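You operate a simulated robot arm through the tools that you are given. There is no shell and no other tool.

You run a simulated robot arm. Do the job below in one go: nothing can be reset, and whatever is moved stays where it is left.

JOB
Try the plug gauge in both bushes and sort them.
Fine: gauge goes through: wooden tray; gauge stops short: yellow tray; gauge back. Set down upright: plug gauge.

The check looks at the end state, three seconds after you hand in, the way a careful person would. Anything else that was tipped, shoved, dropped, spilled or broken makes it a failure.

ROBOT AND FRAMES
A 7-joint arm with a two-finger parallel gripper, fixed in place. Base frame: the origin is on the floor under the middle of its stand, x ahead of it, y to its left, z up; the work surface is at about z = 0.864. Lengths are in m, angles in degrees, forces in N, time in s.
It reaches about 1.479 m from its shoulder. Its first joint turns from -166.0 to 166.0 degrees. Payload 4.4 kg.
The tool frame sits at the grasp point between the pads (the TCP): z along the fingers, y along the line on which they close. The tips reach 0.023 m beyond it. The gripper opens to 0.094 m. The fingers are 0.038 m wide and 0.01 m thick; the gripper's body (0.054 by 0.096 m) begins 0.039 m behind the TCP.
Orientation is that of the tool frame in the base frame, as a unit quaternion [w, x, y, z]. With the fingers straight down and closing along the base's y, the tool's x points along the base's -x, its y along +y and its z along -z.

CONTROLS
- The arm moves only by the tool move_arm. Its argument "moves" is a list of rows, each an object (a shift or turn left out is 0, a gripper value left out holds the last) with "offset": the shift along the tool's x, y, z in units of 100 mm (1.0 is 100 mm), a list of three; "delta_rot": the turn, a rotation vector about the tool's x, y, z in units of 90 degrees (1.0 is 90 degrees), a list of three; "grip": the finger opening in m, from 0 to 0.094. In form: [{"offset": [tx, ty, tz], "delta_rot": [wx, wy, wz], "grip": grip}, ...]. A call has 1 to 20 rows; each row is the pose to reach, as a shift and turn from the pose commanded when the call began, along the tool's axes at that moment. A call with a number of a shift or a turn outside -1 to 1 is refused whole. A row lasts 0.2 s, in which the tool goes at most 0.05 m and 8.6 degrees; a call with a longer step from one row to the next is refused whole, and so is a gripper value outside its range. Where a pose cannot be reached the arm comes as near as it can. A force on the tool above 40 N (or 10 N above the force at the start of the call, whichever is more), or a blocked arm, ends the call early, and 0.2 s more pass. The fingers move at their own pace (about 0.072 m/s each) and stop on an object; they squeeze with about 38 N. The grip force told is the motor's: it shows also when the fingers shut on nothing. Time passes only in rows, and 0.2 s behind the last, so rows that repeat a pose let the fingers close. It gives the time, the measured TCP pose, the force on the tool (base axes), the opening and the grip force at its end, in the units of the frame above (readings bear some noise), with the torque about the TCP (base axes, N m) and any sound that the robot's microphone picked up.
- Cameras (640 x 400 px; columns grow to the right, rows downward): "scene" is fixed at [0.2377, 0.6559, 1.4551]; the picture's right is [-0.32, -0.95, 0.00], its down [-0.54, 0.18, -0.82] and it looks along [0.78, -0.27, -0.57] (base axes); focal length 319 px, centre (320, 200). "wrist" rides on the gripper at [0.087, 0.016, -0.075] in the tool frame; the picture's right is [-0.18, 0.98, 0.00], its down [-0.58, -0.11, -0.81] and it looks along [-0.79, -0.15, 0.59] (tool axes); focal length 243 px, centre (320, 200). There is no depth. A picture from a camera that has moved, and an enlarged one, comes with that camera's place and axes in the base frame and with its lens. The place of the scene camera against the robot may be out by one fixed shift of up to 0.025 m in any direction.
- capture(camera): a new picture of that camera. It takes no simulated time.
- inspect(camera, box): a new picture of the part [left, top, right, bottom] of that camera's present view, enlarged. It takes no simulated time.
- hand_in(): hands the job in; it is judged then, once.

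Places have to be worked out from the pictures, the camera data and where the tool is seen. Open the gripper and draw the arm clear of the work before you hand the job in, unless the task says otherwise.

The tools are called after "Call:" as name(argument=value, ...) on one line, values as JSON. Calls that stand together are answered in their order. move_arm: Moves the arm, as the interface text tells. Its arguments: {"type":"object","properties":{"moves":{"type":"array"}},"required":["moves"]} The other tools are called the same way: capture (camera) takes a picture; inspect (camera, box) takes an enlarged picture of a part of a camera's view; hand_in () hands the job in.

At the start:

```text
t: 0.0
tcp_pos: [0.7085, 0.0696, 1.1749]
orientation: [0.0, 0.0, 1.0, -0.001]
wrist_force: [-0.2, 0.4, -0.8]
torque: [0.02, -0.01, 0.0]
grip_width: 0.0941
grasp_force: 0.0
```

scene: 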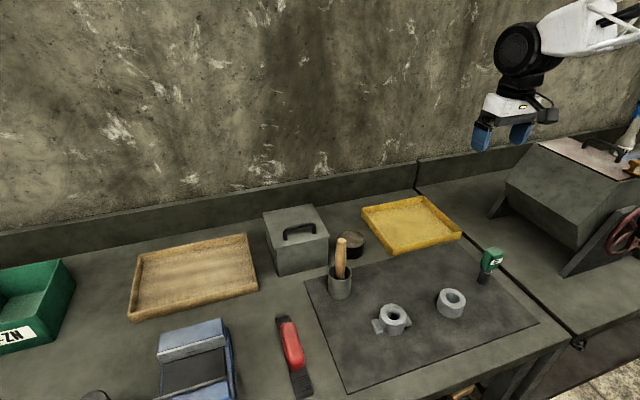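
wrist: 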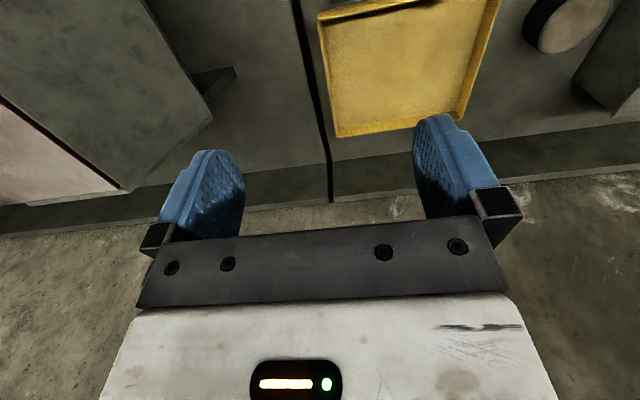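

I'll start by looking more closely at the bushes, gauge and trays.

Call:
inspect(camera="scene", box=[300, 220, 540, 370])

Call:
inspect(camera="scene", box=[440, 230, 540, 330])

Call:
inspect(camera="scene", box=[100, 180, 480, 400])

```text
2.67 times, centred on (420, 295) of scene
camera zoom: at [0.2377, 0.6559, 1.4551], right [-0.32, -0.95, 0.0], down [-0.54, 0.18, -0.82], along [0.78, -0.27, -0.57], focal length 850 px, centre (53, -53)
```

zoom: 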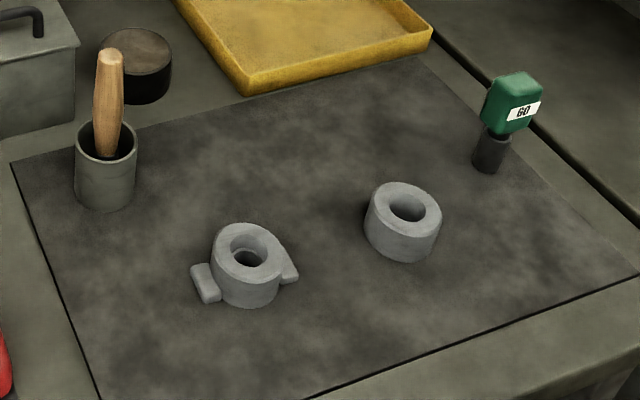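

```text
4.00 times, centred on (490, 280) of scene
camera zoom: at [0.2377, 0.6559, 1.4551], right [-0.32, -0.95, 0.0], down [-0.54, 0.18, -0.82], along [0.78, -0.27, -0.57], focal length 1275 px, centre (-360, -120)
```

zoom: 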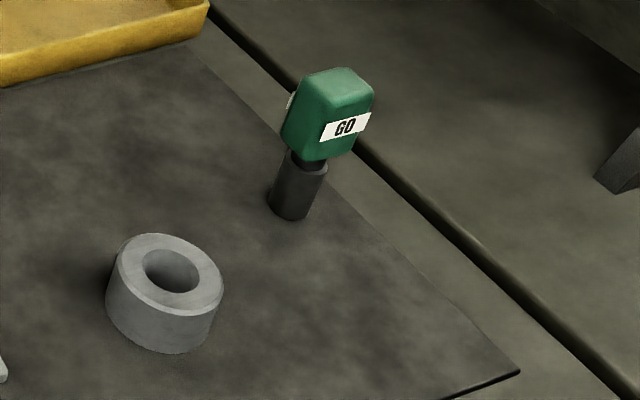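

```text
1.68 times, centred on (290, 290) of scene
camera zoom: at [0.2377, 0.6559, 1.4551], right [-0.32, -0.95, 0.0], down [-0.54, 0.18, -0.82], along [0.78, -0.27, -0.57], focal length 537 px, centre (370, 48)
```

zoom: 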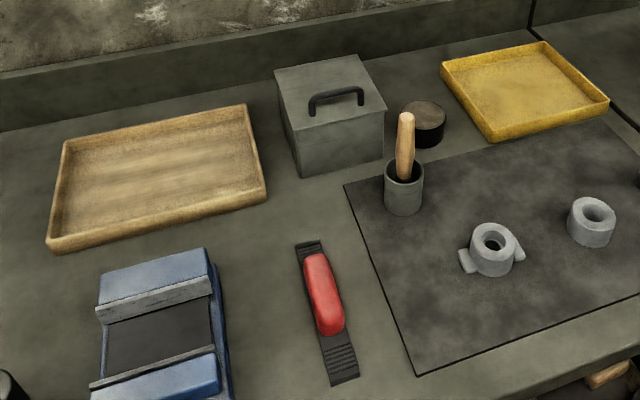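

The gauge (green handle marked GO) stands near (0.59, 0.13). The plain bush is near (0.56, 0.24), the lugged bush near (0.57, 0.38), the yellow tray near (0.84, 0.16) and the wooden tray near (0.83, 0.77). I'll draw the arm back at height so the wrist camera can see the pieces.

Call:
move_arm(moves=[{"offset": [0.34, 0.34, 0]}, {"offset": [0.67, 0.67, 0]}, {"offset": [1.0, 1.0, 0]}])

```text
t: 0.8
tcp_pos: [0.6097, 0.1709, 1.1746]
orientation: [0.0, 0.0, 1.0, 0.0]
wrist_force: [0.1, 0.3, 0.1]
torque: [-0.01, 0.01, -0.01]
grip_width: 0.0942
grasp_force: 0.0
```

The arm moved as commanded. I'm still too far forward to see the bushes, so I'll go back another 0.1 m in x.

Call:
move_arm(moves=[{"offset": [0.45, 0, 0]}, {"offset": [0.9, 0, 0]}, {"offset": [1.0, 0, 0]}])

Call:
move_arm(moves=[{"offset": [0.45, 0, 0]}, {"offset": [0.9, 0, 0]}, {"offset": [1.0, 0, 0]}, {"offset": [1.0, 0, 0]}])

Call:
capture(camera="wrist")

Call:
capture(camera="scene")

```text
t: 1.6
tcp_pos: [0.5081, 0.1697, 1.1723]
orientation: [0.0, 0.001, 1.0, 0.0]
wrist_force: [0.6, 0.5, 0.0]
torque: [-0.01, -0.02, 0.0]
grip_width: 0.0941
grasp_force: 0.0
```

```text
t: 2.6
tcp_pos: [0.4088, 0.1687, 1.1742]
orientation: [-0.001, 0.0, 1.0, 0.0]
wrist_force: [1.0, -0.6, 0.4]
torque: [0.0, -0.03, -0.02]
grip_width: 0.0938
grasp_force: 0.0
```

```text
taken
camera wrist: at [0.3223, 0.1848, 1.2493], right [0.18, 0.98, 0.0], down [0.58, -0.11, 0.81], along [0.79, -0.15, -0.59], focal length 243 px, centre (320, 200)
```

wrist: 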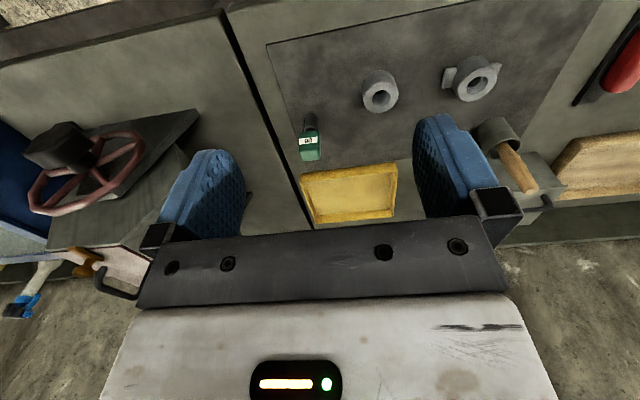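

```text
taken
```

scene: 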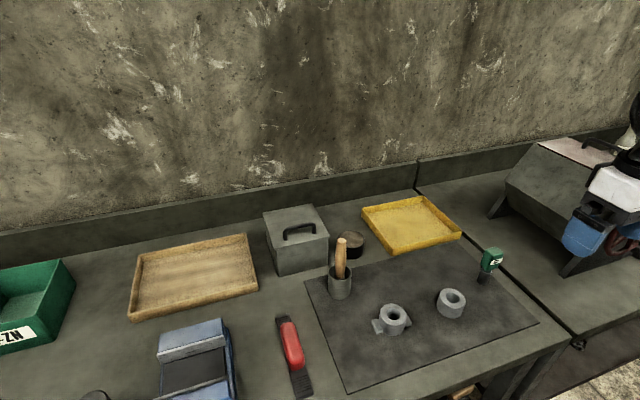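

The wrist view shows both bushes and the gauge. I'll enlarge it to measure them.

Call:
inspect(camera="wrist", box=[340, 40, 520, 150])

Call:
inspect(camera="wrist", box=[260, 90, 360, 170])

Call:
inspect(camera="wrist", box=[420, 40, 520, 120])

```text
3.56 times, centred on (430, 95) of wrist
camera zoom: at [0.3223, 0.1848, 1.2493], right [0.18, 0.98, 0.0], down [0.58, -0.11, 0.81], along [0.79, -0.15, -0.59], focal length 863 px, centre (-71, 573)
```

zoom: 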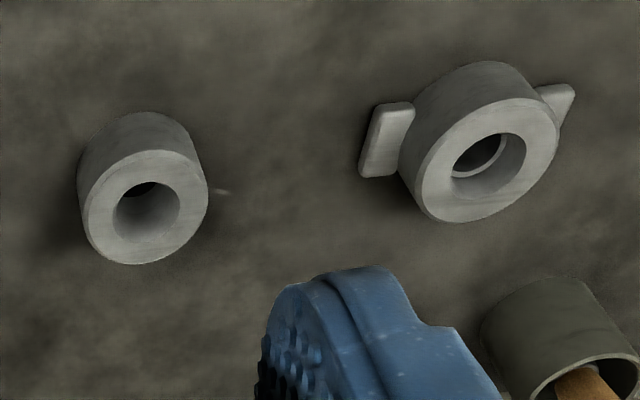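

```text
5.00 times, centred on (310, 130) of wrist
camera zoom: at [0.3223, 0.1848, 1.2493], right [0.18, 0.98, 0.0], down [0.58, -0.11, 0.81], along [0.79, -0.15, -0.59], focal length 1213 px, centre (370, 550)
```

zoom: 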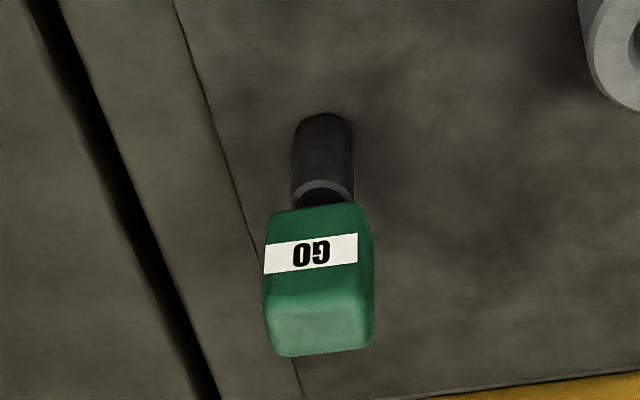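

```text
5.00 times, centred on (470, 80) of wrist
camera zoom: at [0.3223, 0.1848, 1.2493], right [0.18, 0.98, 0.0], down [0.58, -0.11, 0.81], along [0.79, -0.15, -0.59], focal length 1213 px, centre (-430, 800)
```

zoom: 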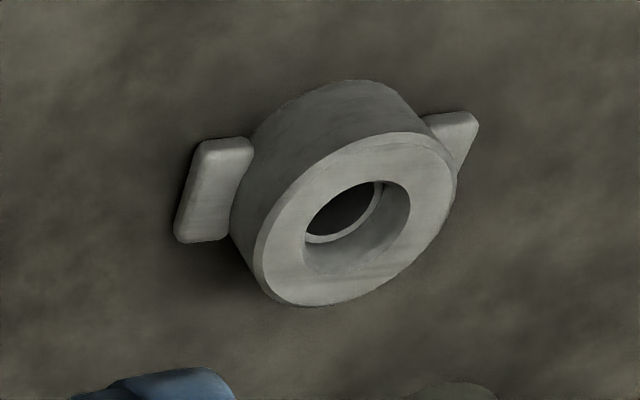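

From the wrist view the gauge is near (0.585, 0.121) with its top at z≈0.965 and its handle about 33 mm wide. The plain bush is near (0.547, 0.240). The lugged bush is near (0.552, 0.381), with lugs along y and a ledge visible inside the bore. I'll move closer to refine these figures.

Call:
move_arm(moves=[{"offset": [-0.2, -0.15, 0.4]}, {"offset": [-0.4, -0.3, 0.8]}, {"offset": [-0.4, -0.3, 0.9]}, {"offset": [-0.4, -0.3, 0.9]}, {"offset": [-0.4, -0.3, 0.9]}])

Call:
capture(camera="wrist")

Call:
inspect(camera="wrist", box=[270, 90, 390, 220])

Call:
inspect(camera="wrist", box=[360, 60, 480, 140])

```text
t: 3.8
tcp_pos: [0.4494, 0.1382, 1.0837]
orientation: [-0.001, 0.0, 1.0, 0.001]
wrist_force: [0.3, -0.8, 0.2]
torque: [-0.01, 0.03, 0.01]
grip_width: 0.0939
grasp_force: 0.1
```

```text
taken
camera wrist: at [0.3622, 0.1541, 1.1578], right [0.18, 0.98, 0.0], down [0.58, -0.11, 0.81], along [0.79, -0.15, -0.59], focal length 243 px, centre (320, 200)
```

wrist: 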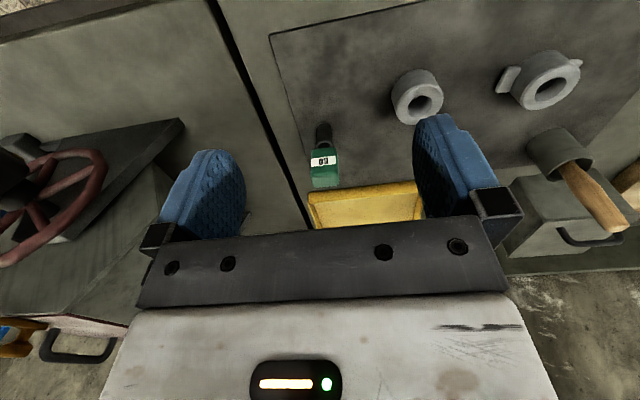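

```text
3.08 times, centred on (330, 155) of wrist
camera zoom: at [0.3622, 0.1541, 1.1578], right [0.18, 0.98, 0.0], down [0.58, -0.11, 0.81], along [0.79, -0.15, -0.59], focal length 746 px, centre (289, 338)
```

zoom: 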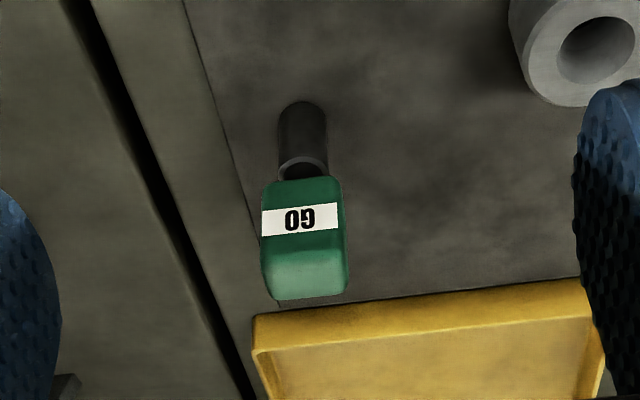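

```text
5.00 times, centred on (420, 100) of wrist
camera zoom: at [0.3622, 0.1541, 1.1578], right [0.18, 0.98, 0.0], down [0.58, -0.11, 0.81], along [0.79, -0.15, -0.59], focal length 1213 px, centre (-180, 700)
```

zoom: 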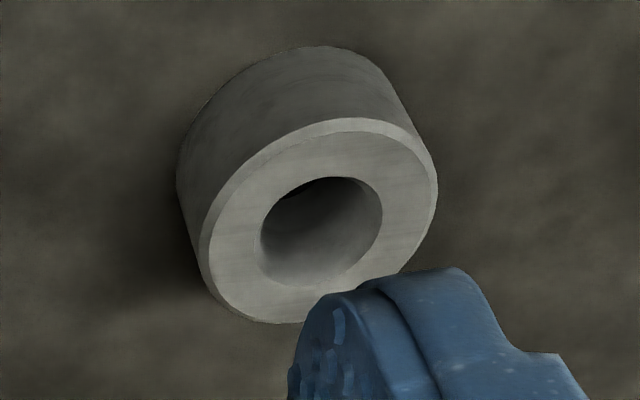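

The closer view agrees: the gauge axis is at about (0.585, 0.1215), the plug is about 22 mm across, and the plain bush's bore is about 27 mm. I'll move over the gauge with the fingers open, staying above its top.

Call:
move_arm(moves="[{\"offset\": [-0.45, -0.09, 0]}, {\"offset\": [-0.9, -0.18, 0]}, {\"offset\": [-1.0, -0.18, 0]}, {\"offset\": [-1.0, -0.18, 0]}], \"grip\": 0.094}")

Call:
capture(camera="wrist")

```text
refused: the rows could not be read
```

```text
taken
camera wrist: at [0.3622, 0.1541, 1.1578], right [0.18, 0.98, 0.0], down [0.58, -0.11, 0.81], along [0.79, -0.15, -0.59], focal length 243 px, centre (320, 200)
```

wrist: 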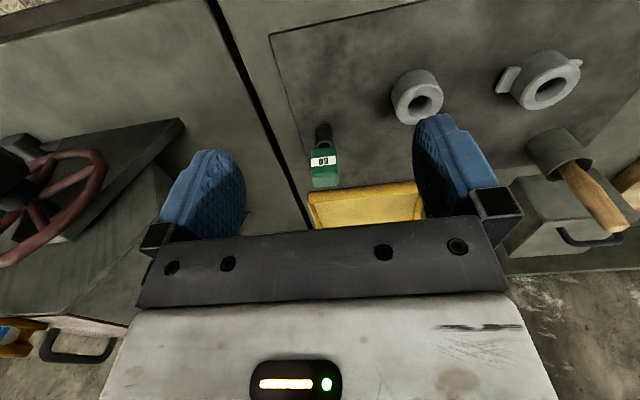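

That call was refused because I put a stray "grip" field outside the rows, and nothing moved. I'll resend the same move correctly.

Call:
move_arm(moves=[{"offset": [-0.45, -0.09, 0]}, {"offset": [-0.9, -0.18, 0]}, {"offset": [-1.0, -0.18, 0]}, {"offset": [-1.0, -0.18, 0]}])

Call:
capture(camera="wrist")

```text
t: 4.8
tcp_pos: [0.5483, 0.1186, 1.0824]
orientation: [0.0, 0.0, 1.0, 0.0]
wrist_force: [0.4, 0.0, -0.1]
torque: [0.02, 0.01, 0.02]
grip_width: 0.0939
grasp_force: 0.0
```

```text
taken
camera wrist: at [0.4614, 0.1351, 1.1566], right [0.18, 0.98, 0.0], down [0.58, -0.11, 0.81], along [0.79, -0.15, -0.59], focal length 243 px, centre (320, 200)
```

wrist: 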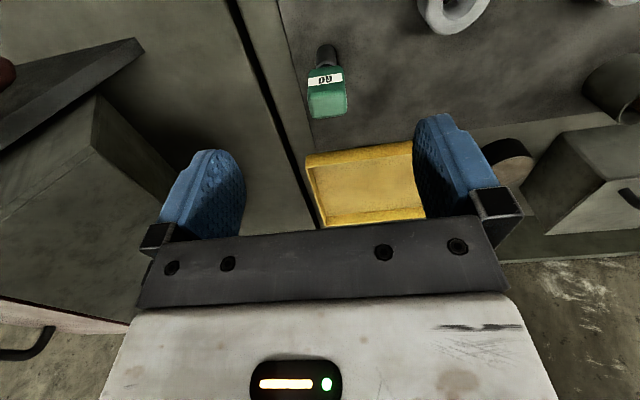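

The gauge is now ahead between the fingers. I'll zoom in to check its position before closing the last 35 mm.

Call:
inspect(camera="wrist", box=[280, 30, 380, 130])

```text
4.00 times, centred on (330, 80) of wrist
camera zoom: at [0.4614, 0.1351, 1.1566], right [0.18, 0.98, 0.0], down [0.58, -0.11, 0.81], along [0.79, -0.15, -0.59], focal length 970 px, centre (280, 680)
```

zoom: 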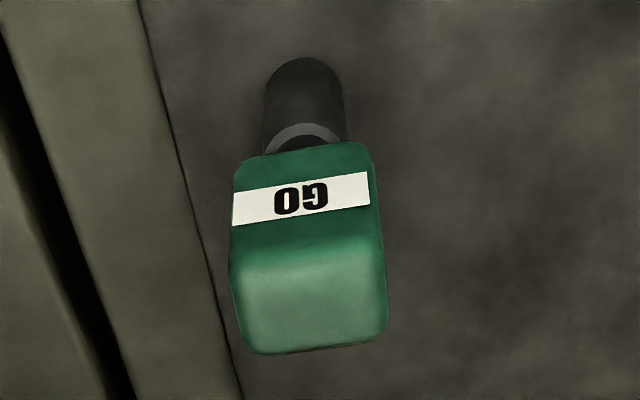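

The gauge sits about 36 mm ahead of the TCP and is centred in y. Its handle measures about 33 mm (y) by 21 mm (x). I'll move above it, check, then go down.

Call:
move_arm(moves=[{"offset": [-0.36, 0.01, 0]}, {"offset": [-0.36, 0.01, 0.4]}, {"offset": [-0.36, 0.01, 0.5]}, {"offset": [-0.36, 0.01, 0.5]}])

Call:
capture(camera="wrist")

Call:
capture(camera="scene")

```text
t: 5.8
tcp_pos: [0.5831, 0.1206, 1.0322]
orientation: [-0.001, 0.0, 1.0, 0.001]
wrist_force: [-0.3, 0.6, 0.3]
torque: [0.02, 0.02, 0.03]
grip_width: 0.0939
grasp_force: 0.1
```

```text
taken
camera wrist: at [0.4964, 0.1369, 1.1076], right [0.18, 0.98, 0.0], down [0.58, -0.11, 0.81], along [0.79, -0.15, -0.59], focal length 243 px, centre (320, 200)
```

wrist: 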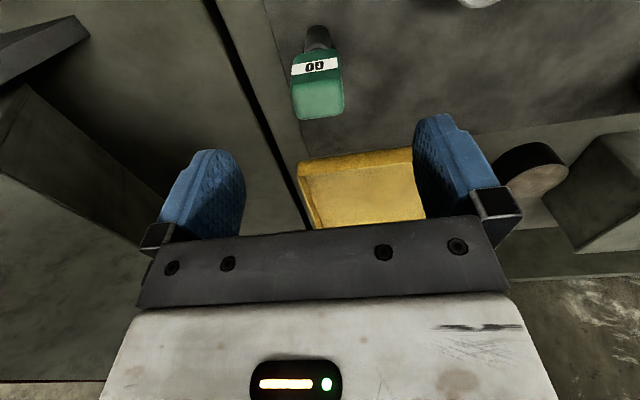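

```text
taken
```

scene: 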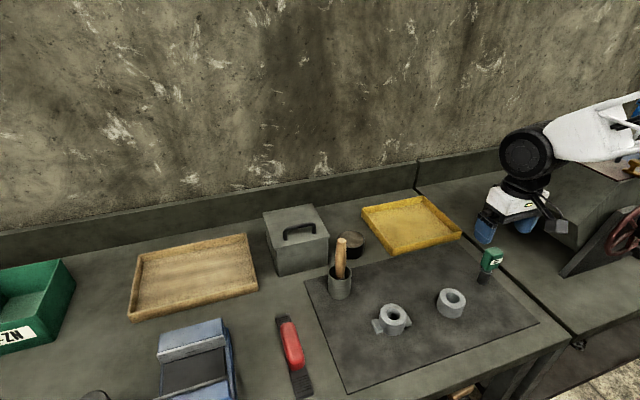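

The gauge is between the fingers and the TCP is nearly over its axis. I'll lower to z≈0.946 so the fingertips reach the handle's lower edge.

Call:
move_arm(moves=[{"offset": [0, 0, 0.3]}, {"offset": [0, 0, 0.6]}, {"offset": [0, 0, 0.8]}, {"offset": [0, 0, 0.87]}, {"offset": [0, 0, 0.87]}])

Call:
capture(camera="wrist")

Call:
inspect(camera="scene", box=[420, 200, 560, 320])

```text
t: 7.0
tcp_pos: [0.583, 0.1195, 0.9478]
orientation: [0.0, 0.0, 1.0, 0.0]
wrist_force: [0.2, 0.1, -0.5]
torque: [-0.02, 0.0, -0.01]
grip_width: 0.094
grasp_force: 0.1
```

```text
taken
camera wrist: at [0.4957, 0.136, 1.0223], right [0.18, 0.98, 0.0], down [0.58, -0.11, 0.81], along [0.79, -0.15, -0.59], focal length 243 px, centre (320, 200)
```

wrist: 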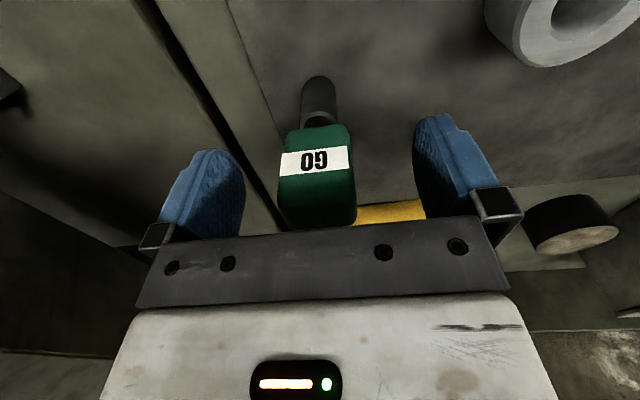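

```text
3.33 times, centred on (490, 260) of scene
camera zoom: at [0.2377, 0.6559, 1.4551], right [-0.32, -0.95, 0.0], down [-0.54, 0.18, -0.82], along [0.78, -0.27, -0.57], focal length 1063 px, centre (-247, 0)
```

zoom: 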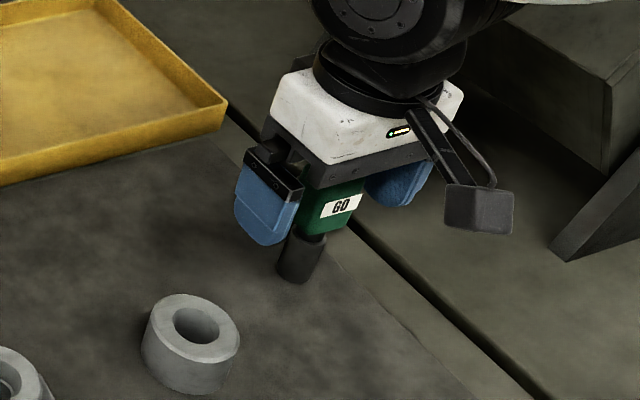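

The handle is between the pads at the right height, so I'll close on it.

Call:
move_arm(moves=[{"offset": [0, 0, 0], "grip": 0.02}, {"offset": [0, 0, 0], "grip": 0.02}, {"offset": [0, 0, 0], "grip": 0.02}, {"offset": [0, 0, 0], "grip": 0.02}, {"offset": [0, 0, 0], "grip": 0.02}])

Call:
capture(camera="wrist")

```text
t: 8.2
tcp_pos: [0.5835, 0.1196, 0.9473]
orientation: [0.0, 0.001, 1.0, 0.0]
wrist_force: [-0.3, 0.2, -0.7]
torque: [-0.02, -0.01, -0.01]
grip_width: 0.0337
grasp_force: 38.0
```

```text
taken
camera wrist: at [0.4957, 0.136, 1.0224], right [0.18, 0.98, 0.0], down [0.58, -0.11, 0.81], along [0.79, -0.15, -0.59], focal length 243 px, centre (320, 200)
```

wrist: 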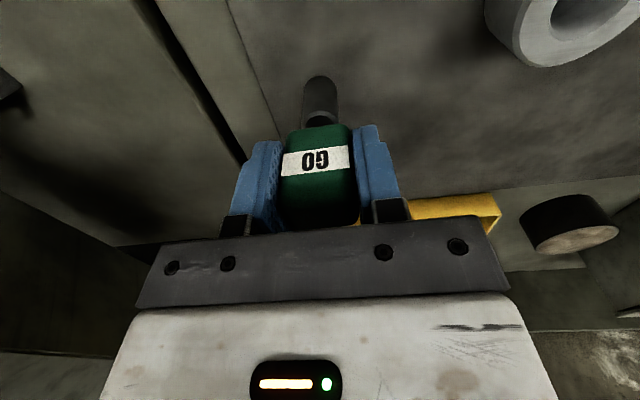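

The grip is firm at 33.7 mm and 38 N. I'll lift the gauge 60 mm straight up.

Call:
move_arm(moves=[{"offset": [0, 0, -0.2], "grip": 0.02}, {"offset": [0, 0, -0.5], "grip": 0.02}, {"offset": [0, 0, -0.7], "grip": 0.02}, {"offset": [0, 0, -0.7], "grip": 0.02}])

Call:
capture(camera="wrist")

Call:
capture(camera="scene")

```text
t: 9.2
tcp_pos: [0.5824, 0.1206, 1.0184]
orientation: [0.0, 0.0, 1.0, -0.001]
wrist_force: [-0.6, 0.4, -1.8]
torque: [-0.01, 0.02, 0.0]
grip_width: 0.0339
grasp_force: 37.7
```

```text
taken
camera wrist: at [0.4959, 0.1372, 1.0931], right [0.18, 0.98, 0.0], down [0.58, -0.11, 0.81], along [0.79, -0.15, -0.59], focal length 243 px, centre (320, 200)
```

wrist: 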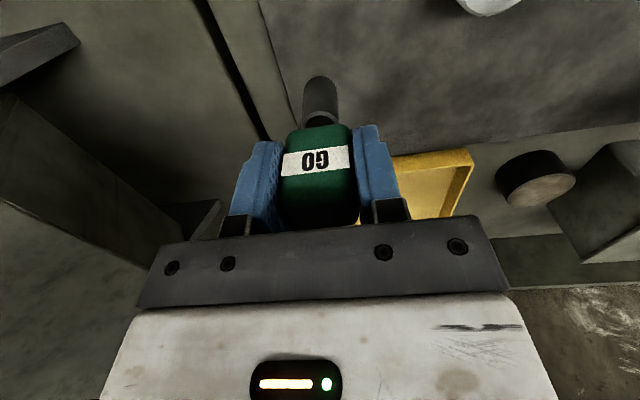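

```text
taken
```

scene: 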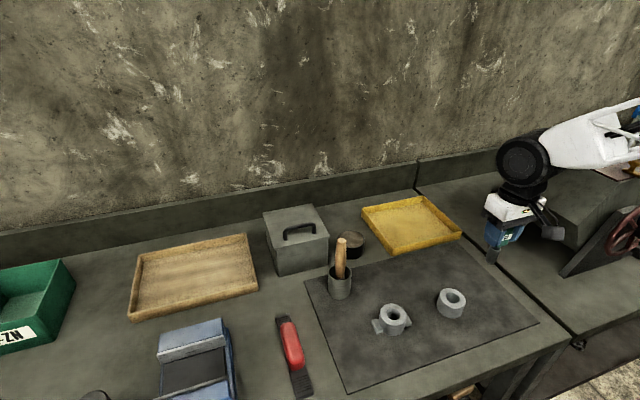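

The gauge is held upright and its plug tip is visible in the wrist view. I'll carry it over the plain bush near (0.548, 0.241) in two moves.

Call:
move_arm(moves=[{"offset": [0.1, 0.35, 0], "grip": 0.02}, {"offset": [0.25, 0.7, 0], "grip": 0.02}, {"offset": [0.36, 1.0, 0], "grip": 0.02}, {"offset": [0.36, 1.0, 0], "grip": 0.02}])

Call:
move_arm(moves=[{"offset": [0, 0.1, 0], "grip": 0.02}, {"offset": [0, 0.19, 0], "grip": 0.02}, {"offset": [0, 0.19, 0], "grip": 0.02}, {"offset": [0, 0.19, 0], "grip": 0.02}])

Call:
capture(camera="wrist")

Call:
inspect(camera="wrist", box=[250, 0, 390, 120])

Call:
inspect(camera="scene", box=[360, 200, 560, 340])

```text
t: 10.2
tcp_pos: [0.5473, 0.2209, 1.0173]
orientation: [0.0, -0.001, 1.0, 0.0]
wrist_force: [-0.7, 0.5, -1.3]
torque: [-0.02, 0.01, -0.01]
grip_width: 0.0338
grasp_force: 37.6
```

```text
t: 11.2
tcp_pos: [0.5466, 0.2386, 1.0179]
orientation: [0.0, -0.001, 1.0, 0.0]
wrist_force: [0.8, -0.1, -1.7]
torque: [0.01, -0.01, 0.0]
grip_width: 0.0334
grasp_force: 38.1
```

```text
taken
camera wrist: at [0.4602, 0.2558, 1.0919], right [0.18, 0.98, 0.0], down [0.58, -0.11, 0.81], along [0.79, -0.15, -0.59], focal length 243 px, centre (320, 200)
```

wrist: 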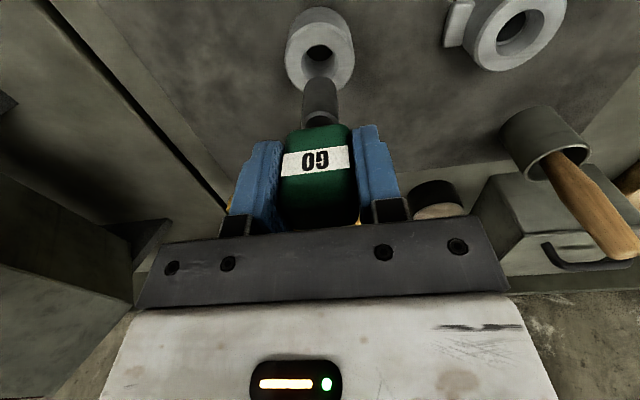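

```text
3.33 times, centred on (320, 60) of wrist
camera zoom: at [0.4602, 0.2558, 1.0919], right [0.18, 0.98, 0.0], down [0.58, -0.11, 0.81], along [0.79, -0.15, -0.59], focal length 809 px, centre (320, 667)
```

zoom: 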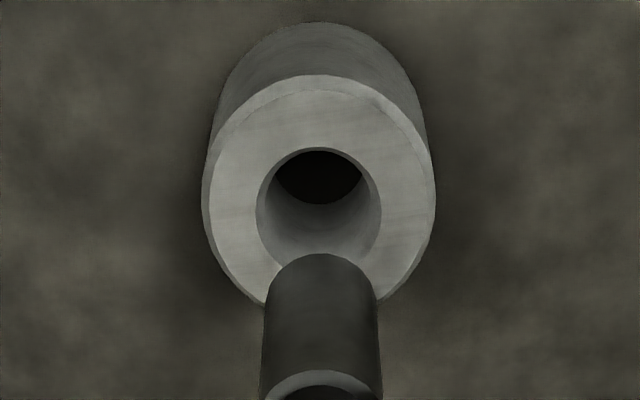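

```text
2.86 times, centred on (460, 270) of scene
camera zoom: at [0.2377, 0.6559, 1.4551], right [-0.32, -0.95, 0.0], down [-0.54, 0.18, -0.82], along [0.78, -0.27, -0.57], focal length 911 px, centre (-80, 0)
```

zoom: 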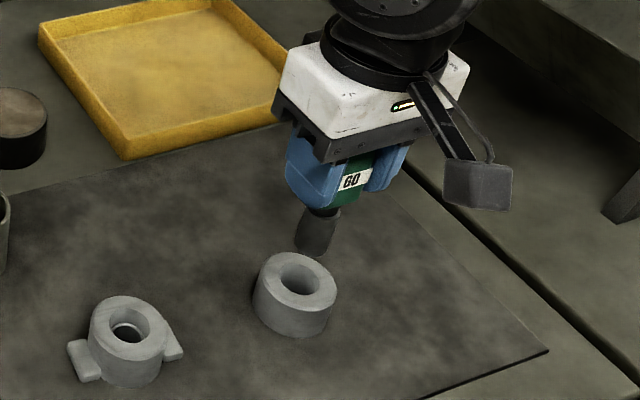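

The plug tip is about 1 mm off the hole centre in x and well centred in y. The bore is about 28 mm against a plug of about 23 mm. I'll correct by 1 mm and lower until the tip is just above the bush face.

Call:
move_arm(moves=[{"offset": [0.01, 0, 0.1], "grip": 0.02}, {"offset": [0.01, 0, 0.25], "grip": 0.02}, {"offset": [0.01, 0, 0.34], "grip": 0.02}, {"offset": [0.01, 0, 0.34], "grip": 0.02}])

Call:
inspect(camera="wrist", box=[250, 20, 390, 140])

Call:
inspect(camera="scene", box=[410, 220, 510, 330])

```text
t: 12.2
tcp_pos: [0.5474, 0.2398, 0.983]
orientation: [0.0, -0.001, 1.0, 0.0]
wrist_force: [0.1, -0.1, -0.9]
torque: [0.03, -0.01, 0.0]
grip_width: 0.0337
grasp_force: 37.6
```

```text
3.33 times, centred on (320, 80) of wrist
camera zoom: at [0.4606, 0.2565, 1.0579], right [0.18, 0.98, 0.0], down [0.58, -0.11, 0.81], along [0.79, -0.15, -0.59], focal length 809 px, centre (320, 600)
```

zoom: 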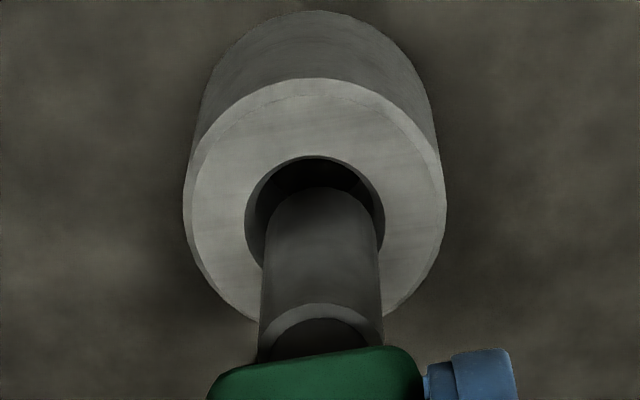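

```text
3.64 times, centred on (460, 275) of scene
camera zoom: at [0.2377, 0.6559, 1.4551], right [-0.32, -0.95, 0.0], down [-0.54, 0.18, -0.82], along [0.78, -0.27, -0.57], focal length 1159 px, centre (-189, -73)
```

zoom: 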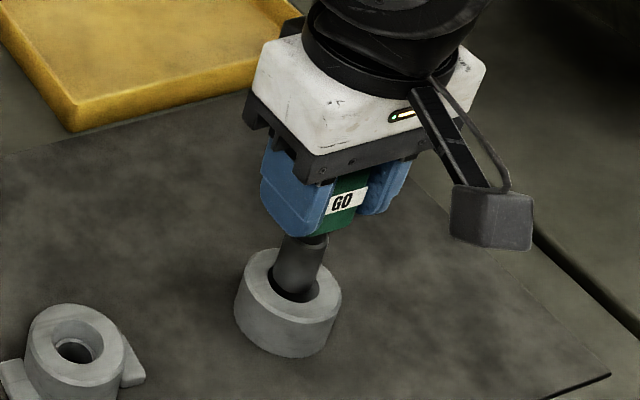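

In this view the plug sits about 1.2 mm too far toward +y, and the radial clearance is nearly 3 mm. I'll correct y and lower the plug 15 mm into the bore.

Call:
move_arm(moves=[{"offset": [0.005, -0.012, 0], "grip": 0.02}, {"offset": [0.005, -0.012, 0.04], "grip": 0.02}, {"offset": [0.005, -0.012, 0.08], "grip": 0.02}, {"offset": [0.005, -0.012, 0.12], "grip": 0.02}, {"offset": [0.005, -0.012, 0.15], "grip": 0.02}, {"offset": [0.005, -0.012, 0.15], "grip": 0.02}])

Call:
inspect(camera="wrist", box=[250, 20, 390, 140])

Call:
inspect(camera="scene", box=[410, 220, 510, 330])

```text
t: 13.6
tcp_pos: [0.5484, 0.2397, 0.9694]
orientation: [0.0, 0.0, 1.0, 0.0]
wrist_force: [-1.0, -0.1, -2.3]
torque: [-0.01, -0.04, -0.01]
grip_width: 0.0337
grasp_force: 38.6
```

```text
3.33 times, centred on (320, 80) of wrist
camera zoom: at [0.4612, 0.2559, 1.0435], right [0.18, 0.98, 0.0], down [0.58, -0.11, 0.81], along [0.79, -0.15, -0.59], focal length 809 px, centre (320, 600)
```

zoom: 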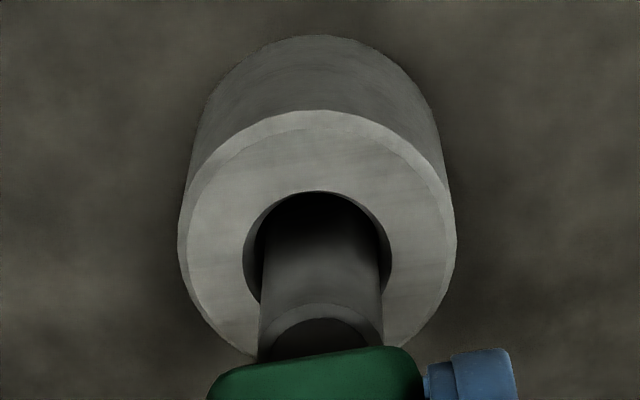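

```text
3.64 times, centred on (460, 275) of scene
camera zoom: at [0.2377, 0.6559, 1.4551], right [-0.32, -0.95, 0.0], down [-0.54, 0.18, -0.82], along [0.78, -0.27, -0.57], focal length 1159 px, centre (-189, -73)
```

zoom: 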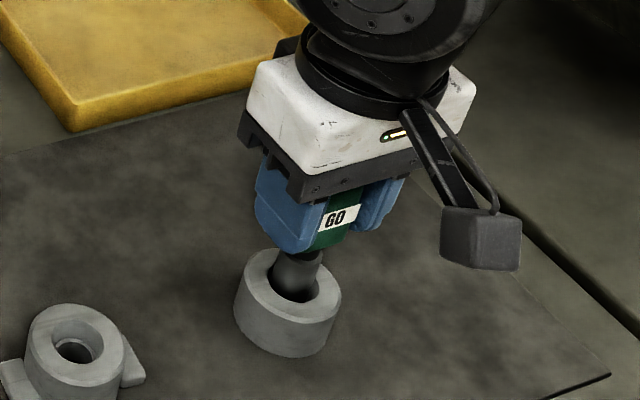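

The plug has gone in about 14 mm with no load and is centred. I'll keep lowering slowly toward the mat level and watch the force.

Call:
move_arm(moves=[{"offset": [0, 0, 0.03], "grip": 0.02}, {"offset": [0, 0, 0.06], "grip": 0.02}, {"offset": [0, 0, 0.09], "grip": 0.02}, {"offset": [0, 0, 0.12], "grip": 0.02}, {"offset": [0, 0, 0.15], "grip": 0.02}, {"offset": [0, 0, 0.15], "grip": 0.02}])

Call:
inspect(camera="wrist", box=[250, 20, 390, 140])

Call:
inspect(camera="scene", box=[410, 220, 510, 330])

```text
t: 15.0
tcp_pos: [0.5473, 0.24, 0.952]
orientation: [0.0, 0.0, 1.0, 0.0]
wrist_force: [0.1, -0.4, -1.9]
torque: [0.0, 0.02, 0.0]
grip_width: 0.0342
grasp_force: 38.0
```

```text
3.33 times, centred on (320, 80) of wrist
camera zoom: at [0.4595, 0.2558, 1.0275], right [0.18, 0.98, 0.0], down [0.58, -0.11, 0.81], along [0.79, -0.15, -0.59], focal length 809 px, centre (320, 600)
```

zoom: 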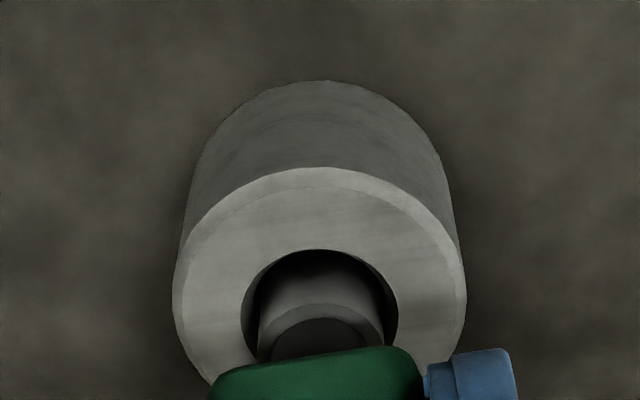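

```text
3.64 times, centred on (460, 275) of scene
camera zoom: at [0.2377, 0.6559, 1.4551], right [-0.32, -0.95, 0.0], down [-0.54, 0.18, -0.82], along [0.78, -0.27, -0.57], focal length 1159 px, centre (-189, -73)
```

zoom: 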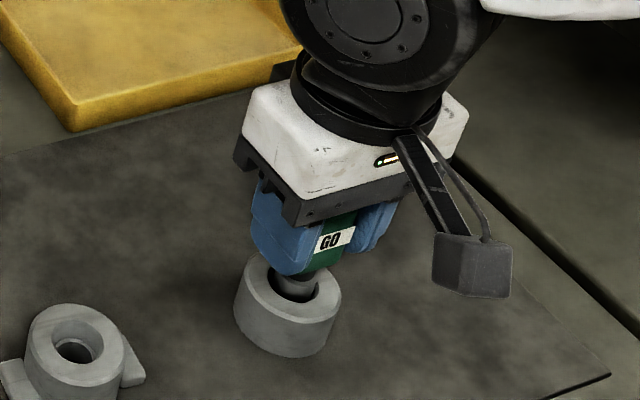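

There's still no load and about 6 mm remains to the mat. I'll lower to within half a millimetre of the level where the gauge stood before.

Call:
move_arm(moves=[{"offset": [0, 0, 0.015], "grip": 0.02}, {"offset": [0, 0, 0.03], "grip": 0.02}, {"offset": [0, 0, 0.045], "grip": 0.02}, {"offset": [0, 0, 0.055], "grip": 0.02}, {"offset": [0, 0, 0.055], "grip": 0.02}])

Call:
inspect(camera="scene", box=[410, 220, 510, 330])

Call:
inspect(camera="wrist", box=[250, 20, 390, 140])

```text
t: 16.2
tcp_pos: [0.5471, 0.2401, 0.948]
orientation: [0.0, 0.001, 1.0, 0.0]
wrist_force: [-3.7, -4.7, 6.0]
torque: [-0.44, 0.25, -0.01]
grip_width: 0.0333
grasp_force: 38.4
```

```text
3.64 times, centred on (460, 275) of scene
camera zoom: at [0.2377, 0.6559, 1.4551], right [-0.32, -0.95, 0.0], down [-0.54, 0.18, -0.82], along [0.78, -0.27, -0.57], focal length 1159 px, centre (-189, -73)
```

zoom: 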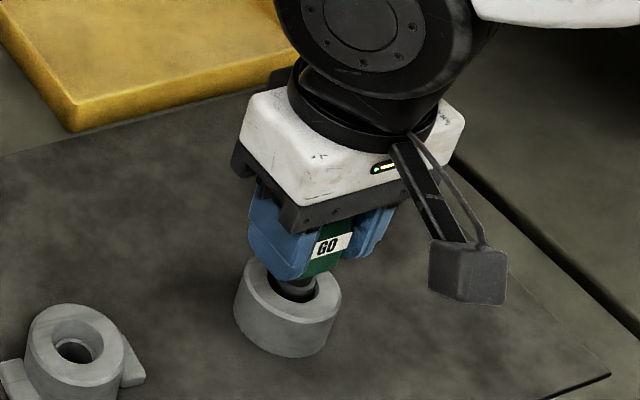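

```text
3.33 times, centred on (320, 80) of wrist
camera zoom: at [0.4599, 0.2558, 1.0223], right [0.18, 0.98, 0.0], down [0.58, -0.11, 0.81], along [0.79, -0.15, -0.59], focal length 809 px, centre (320, 600)
```

zoom: 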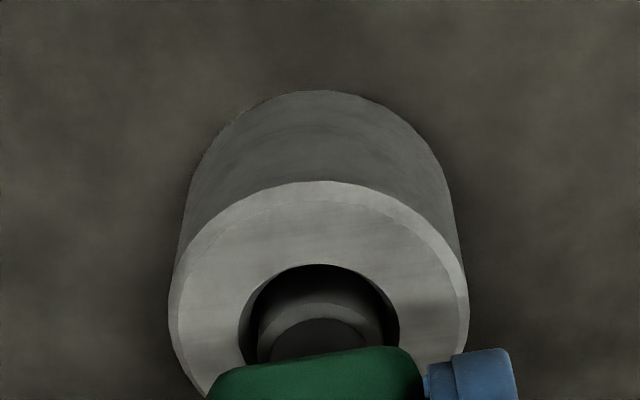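

The plug reached the mat at the same height it originally stood (TCP z 0.948, about 7 N contact), so the gauge goes through the plain bush and that one belongs in the wooden tray. I'll lift straight out.

Call:
move_arm(moves=[{"offset": [0, 0, -0.05], "grip": 0.02}, {"offset": [0, 0, -0.2], "grip": 0.02}, {"offset": [0, 0, -0.4], "grip": 0.02}, {"offset": [0, 0, -0.6], "grip": 0.02}, {"offset": [0, 0, -0.69], "grip": 0.02}, {"offset": [0, 0, -0.69], "grip": 0.02}])

Call:
inspect(camera="scene", box=[360, 200, 560, 340])

Call:
capture(camera="wrist")

```text
t: 17.6
tcp_pos: [0.547, 0.2389, 1.0169]
orientation: [-0.001, 0.0, 1.0, 0.0]
wrist_force: [0.5, -0.6, -1.5]
torque: [-0.01, -0.01, 0.04]
grip_width: 0.0339
grasp_force: 38.1
```

```text
2.86 times, centred on (460, 270) of scene
camera zoom: at [0.2377, 0.6559, 1.4551], right [-0.32, -0.95, 0.0], down [-0.54, 0.18, -0.82], along [0.78, -0.27, -0.57], focal length 911 px, centre (-80, 0)
```

zoom: 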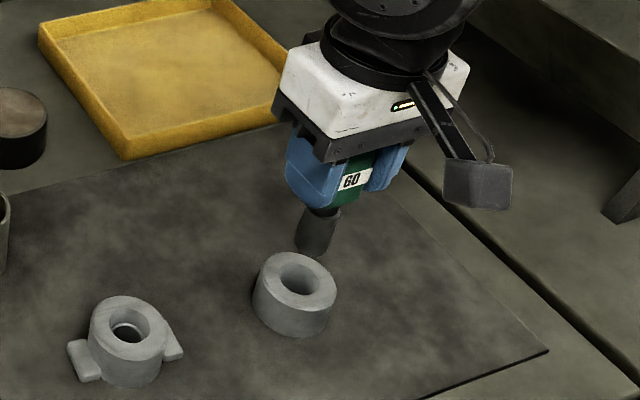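

```text
taken
camera wrist: at [0.4605, 0.2555, 1.0918], right [0.18, 0.98, 0.0], down [0.58, -0.11, 0.81], along [0.79, -0.15, -0.59], focal length 243 px, centre (320, 200)
```

wrist: 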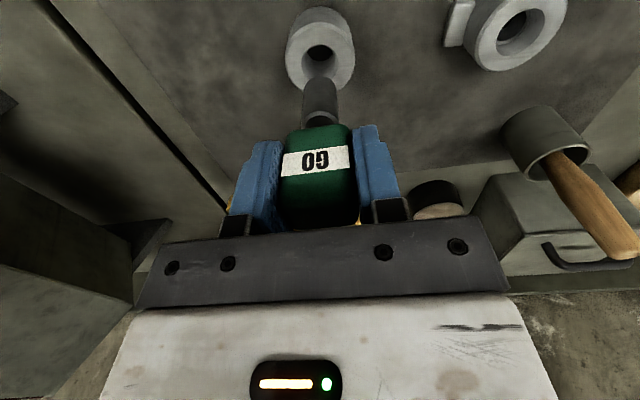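

The bush stayed put and the gauge is clear of it. Next I'll carry the gauge toward the lugged bush near (0.552, 0.381), at the same height.

Call:
move_arm(moves=[{"offset": [-0.02, 0.4, 0], "grip": 0.02}, {"offset": [-0.04, 0.8, 0], "grip": 0.02}, {"offset": [-0.04, 1.0, 0], "grip": 0.02}, {"offset": [-0.04, 1.0, 0], "grip": 0.02}])

Call:
capture(camera="wrist")

Call:
inspect(camera="wrist", box=[310, 0, 450, 120])

```text
t: 18.6
tcp_pos: [0.5509, 0.3415, 1.0153]
orientation: [-0.001, 0.0, 1.0, 0.0]
wrist_force: [-1.0, 0.1, -0.7]
torque: [0.02, 0.0, 0.0]
grip_width: 0.034
grasp_force: 37.9
```

```text
taken
camera wrist: at [0.4635, 0.3575, 1.0903], right [0.18, 0.98, 0.0], down [0.58, -0.11, 0.81], along [0.79, -0.15, -0.59], focal length 243 px, centre (320, 200)
```

wrist: 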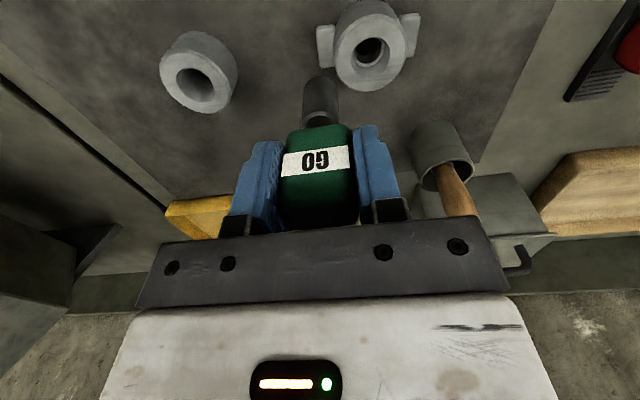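

```text
3.33 times, centred on (380, 60) of wrist
camera zoom: at [0.4635, 0.3575, 1.0903], right [0.18, 0.98, 0.0], down [0.58, -0.11, 0.81], along [0.79, -0.15, -0.59], focal length 809 px, centre (120, 667)
```

zoom: 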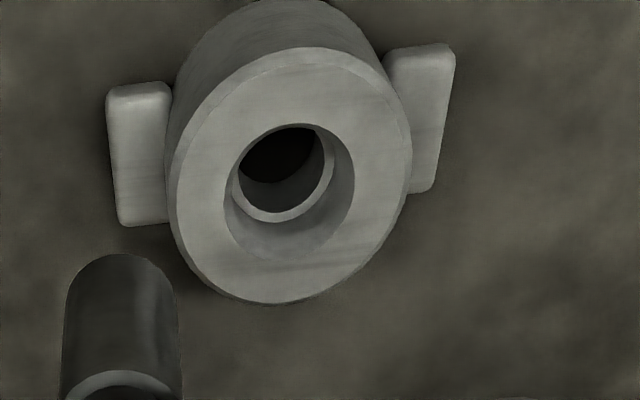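

The lugged bush's bore centre works out at (0.553, 0.380), and a smaller inner step is visible inside. I'll shift over it and check the alignment.

Call:
move_arm(moves=[{"offset": [-0.01, 0.2, 0], "grip": 0.02}, {"offset": [-0.012, 0.386, 0], "grip": 0.02}, {"offset": [-0.012, 0.386, 0], "grip": 0.02}, {"offset": [-0.012, 0.386, 0], "grip": 0.02}])

Call:
inspect(camera="wrist", box=[250, 0, 390, 120])

Call:
inspect(camera="scene", box=[320, 200, 480, 350])

```text
t: 19.6
tcp_pos: [0.5519, 0.3783, 1.0184]
orientation: [0.0, 0.0, 1.0, -0.001]
wrist_force: [0.4, 0.0, -1.9]
torque: [0.0, 0.03, -0.02]
grip_width: 0.0339
grasp_force: 38.2
```

```text
3.33 times, centred on (320, 60) of wrist
camera zoom: at [0.4644, 0.3946, 1.0922], right [0.18, 0.98, 0.0], down [0.58, -0.11, 0.81], along [0.79, -0.15, -0.59], focal length 809 px, centre (320, 667)
```

zoom: 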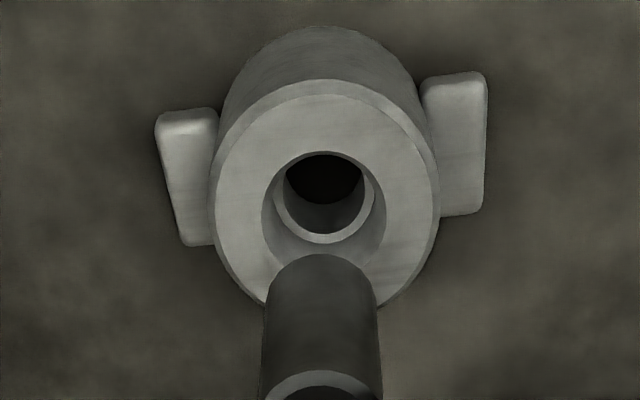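

```text
2.67 times, centred on (400, 275) of scene
camera zoom: at [0.2377, 0.6559, 1.4551], right [-0.32, -0.95, 0.0], down [-0.54, 0.18, -0.82], along [0.78, -0.27, -0.57], focal length 850 px, centre (107, 0)
```

zoom: 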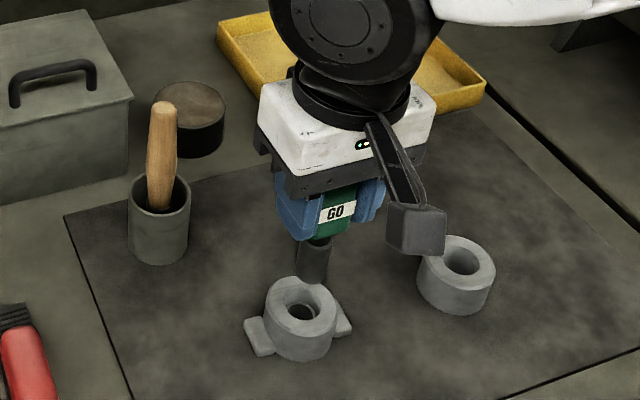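

The alignment is within about 1 mm. I'll lower to just above the bore mouth and re-check.

Call:
move_arm(moves=[{"offset": [0, 0.005, 0.1], "grip": 0.02}, {"offset": [0, 0.005, 0.25], "grip": 0.02}, {"offset": [0, 0.005, 0.34], "grip": 0.02}, {"offset": [0, 0.005, 0.34], "grip": 0.02}])

Call:
inspect(camera="wrist", box=[250, 20, 390, 140])

Call:
inspect(camera="scene", box=[350, 240, 450, 350])

```text
t: 20.6
tcp_pos: [0.5513, 0.3783, 0.9834]
orientation: [0.0, 0.001, 1.0, 0.0]
wrist_force: [-0.9, -0.2, -1.8]
torque: [0.02, 0.0, -0.03]
grip_width: 0.0337
grasp_force: 37.7
```

```text
3.33 times, centred on (320, 80) of wrist
camera zoom: at [0.4645, 0.3942, 1.0574], right [0.18, 0.98, 0.0], down [0.58, -0.11, 0.81], along [0.79, -0.15, -0.59], focal length 809 px, centre (320, 600)
```

zoom: 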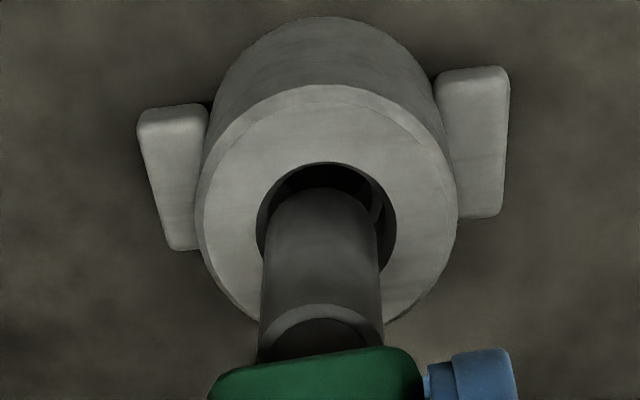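

```text
3.64 times, centred on (400, 295) of scene
camera zoom: at [0.2377, 0.6559, 1.4551], right [-0.32, -0.95, 0.0], down [-0.54, 0.18, -0.82], along [0.78, -0.27, -0.57], focal length 1159 px, centre (29, -146)
```

zoom: 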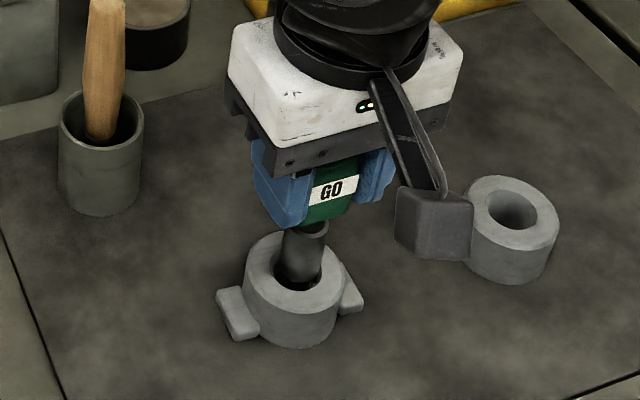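

The plug needs about 1 mm more toward +y. I'll apply that and lower in slowly while watching the force.

Call:
move_arm(moves=[{"offset": [-0.006, 0.011, 0], "grip": 0.02}, {"offset": [-0.006, 0.011, 0.03], "grip": 0.02}, {"offset": [-0.006, 0.011, 0.06], "grip": 0.02}, {"offset": [-0.006, 0.011, 0.08], "grip": 0.02}, {"offset": [-0.006, 0.011, 0.1], "grip": 0.02}, {"offset": [-0.006, 0.011, 0.1], "grip": 0.02}])

Call:
inspect(camera="wrist", box=[250, 20, 390, 140])

Call:
inspect(camera="scene", box=[350, 240, 450, 350])

```text
t: 22.0
tcp_pos: [0.5528, 0.3791, 0.9722]
orientation: [0.001, 0.0, 1.0, 0.0]
wrist_force: [0.9, -0.8, -0.9]
torque: [-0.01, 0.04, 0.0]
grip_width: 0.0337
grasp_force: 38.0
```

```text
3.33 times, centred on (320, 80) of wrist
camera zoom: at [0.4657, 0.3962, 1.0475], right [0.18, 0.98, 0.0], down [0.58, -0.11, 0.81], along [0.79, -0.15, -0.59], focal length 809 px, centre (320, 600)
```

zoom: 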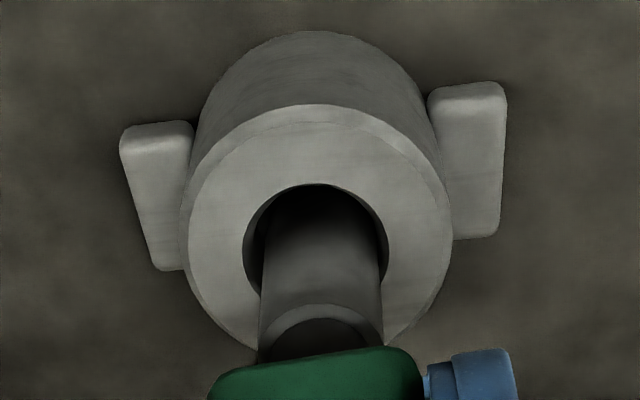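

```text
3.64 times, centred on (400, 295) of scene
camera zoom: at [0.2377, 0.6559, 1.4551], right [-0.32, -0.95, 0.0], down [-0.54, 0.18, -0.82], along [0.78, -0.27, -0.57], focal length 1159 px, centre (29, -146)
```

zoom: 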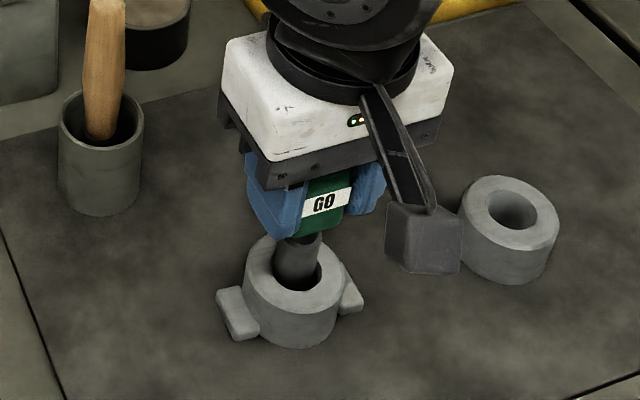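

The plug is about 11 mm into the bore with no contact. I'll keep lowering in small steps toward the inner step.

Call:
move_arm(moves=[{"offset": [0, -0.004, 0.02], "grip": 0.02}, {"offset": [0, -0.004, 0.04], "grip": 0.02}, {"offset": [0, -0.004, 0.06], "grip": 0.02}, {"offset": [0, -0.004, 0.08], "grip": 0.02}, {"offset": [0, -0.004, 0.08], "grip": 0.02}])

Call:
inspect(camera="scene", box=[350, 240, 450, 350])

```text
t: 23.2
tcp_pos: [0.5521, 0.3794, 0.9671]
orientation: [0.002, 0.0, 1.0, 0.001]
wrist_force: [-3.2, -2.4, 35.5]
torque: [-0.05, 0.04, 0.04]
grip_width: 0.0337
grasp_force: 38.3
```

```text
3.64 times, centred on (400, 295) of scene
camera zoom: at [0.2377, 0.6559, 1.4551], right [-0.32, -0.95, 0.0], down [-0.54, 0.18, -0.82], along [0.78, -0.27, -0.57], focal length 1159 px, centre (29, -146)
```

zoom: 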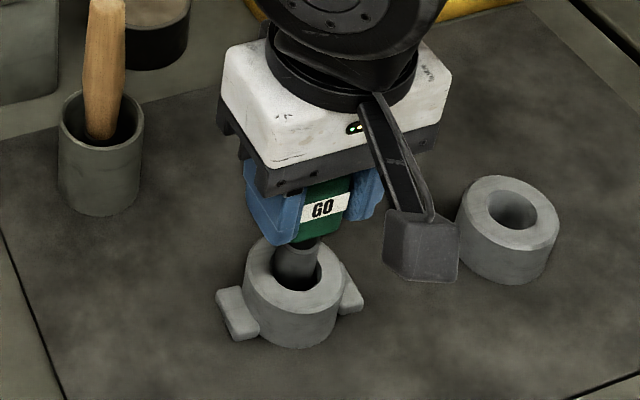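

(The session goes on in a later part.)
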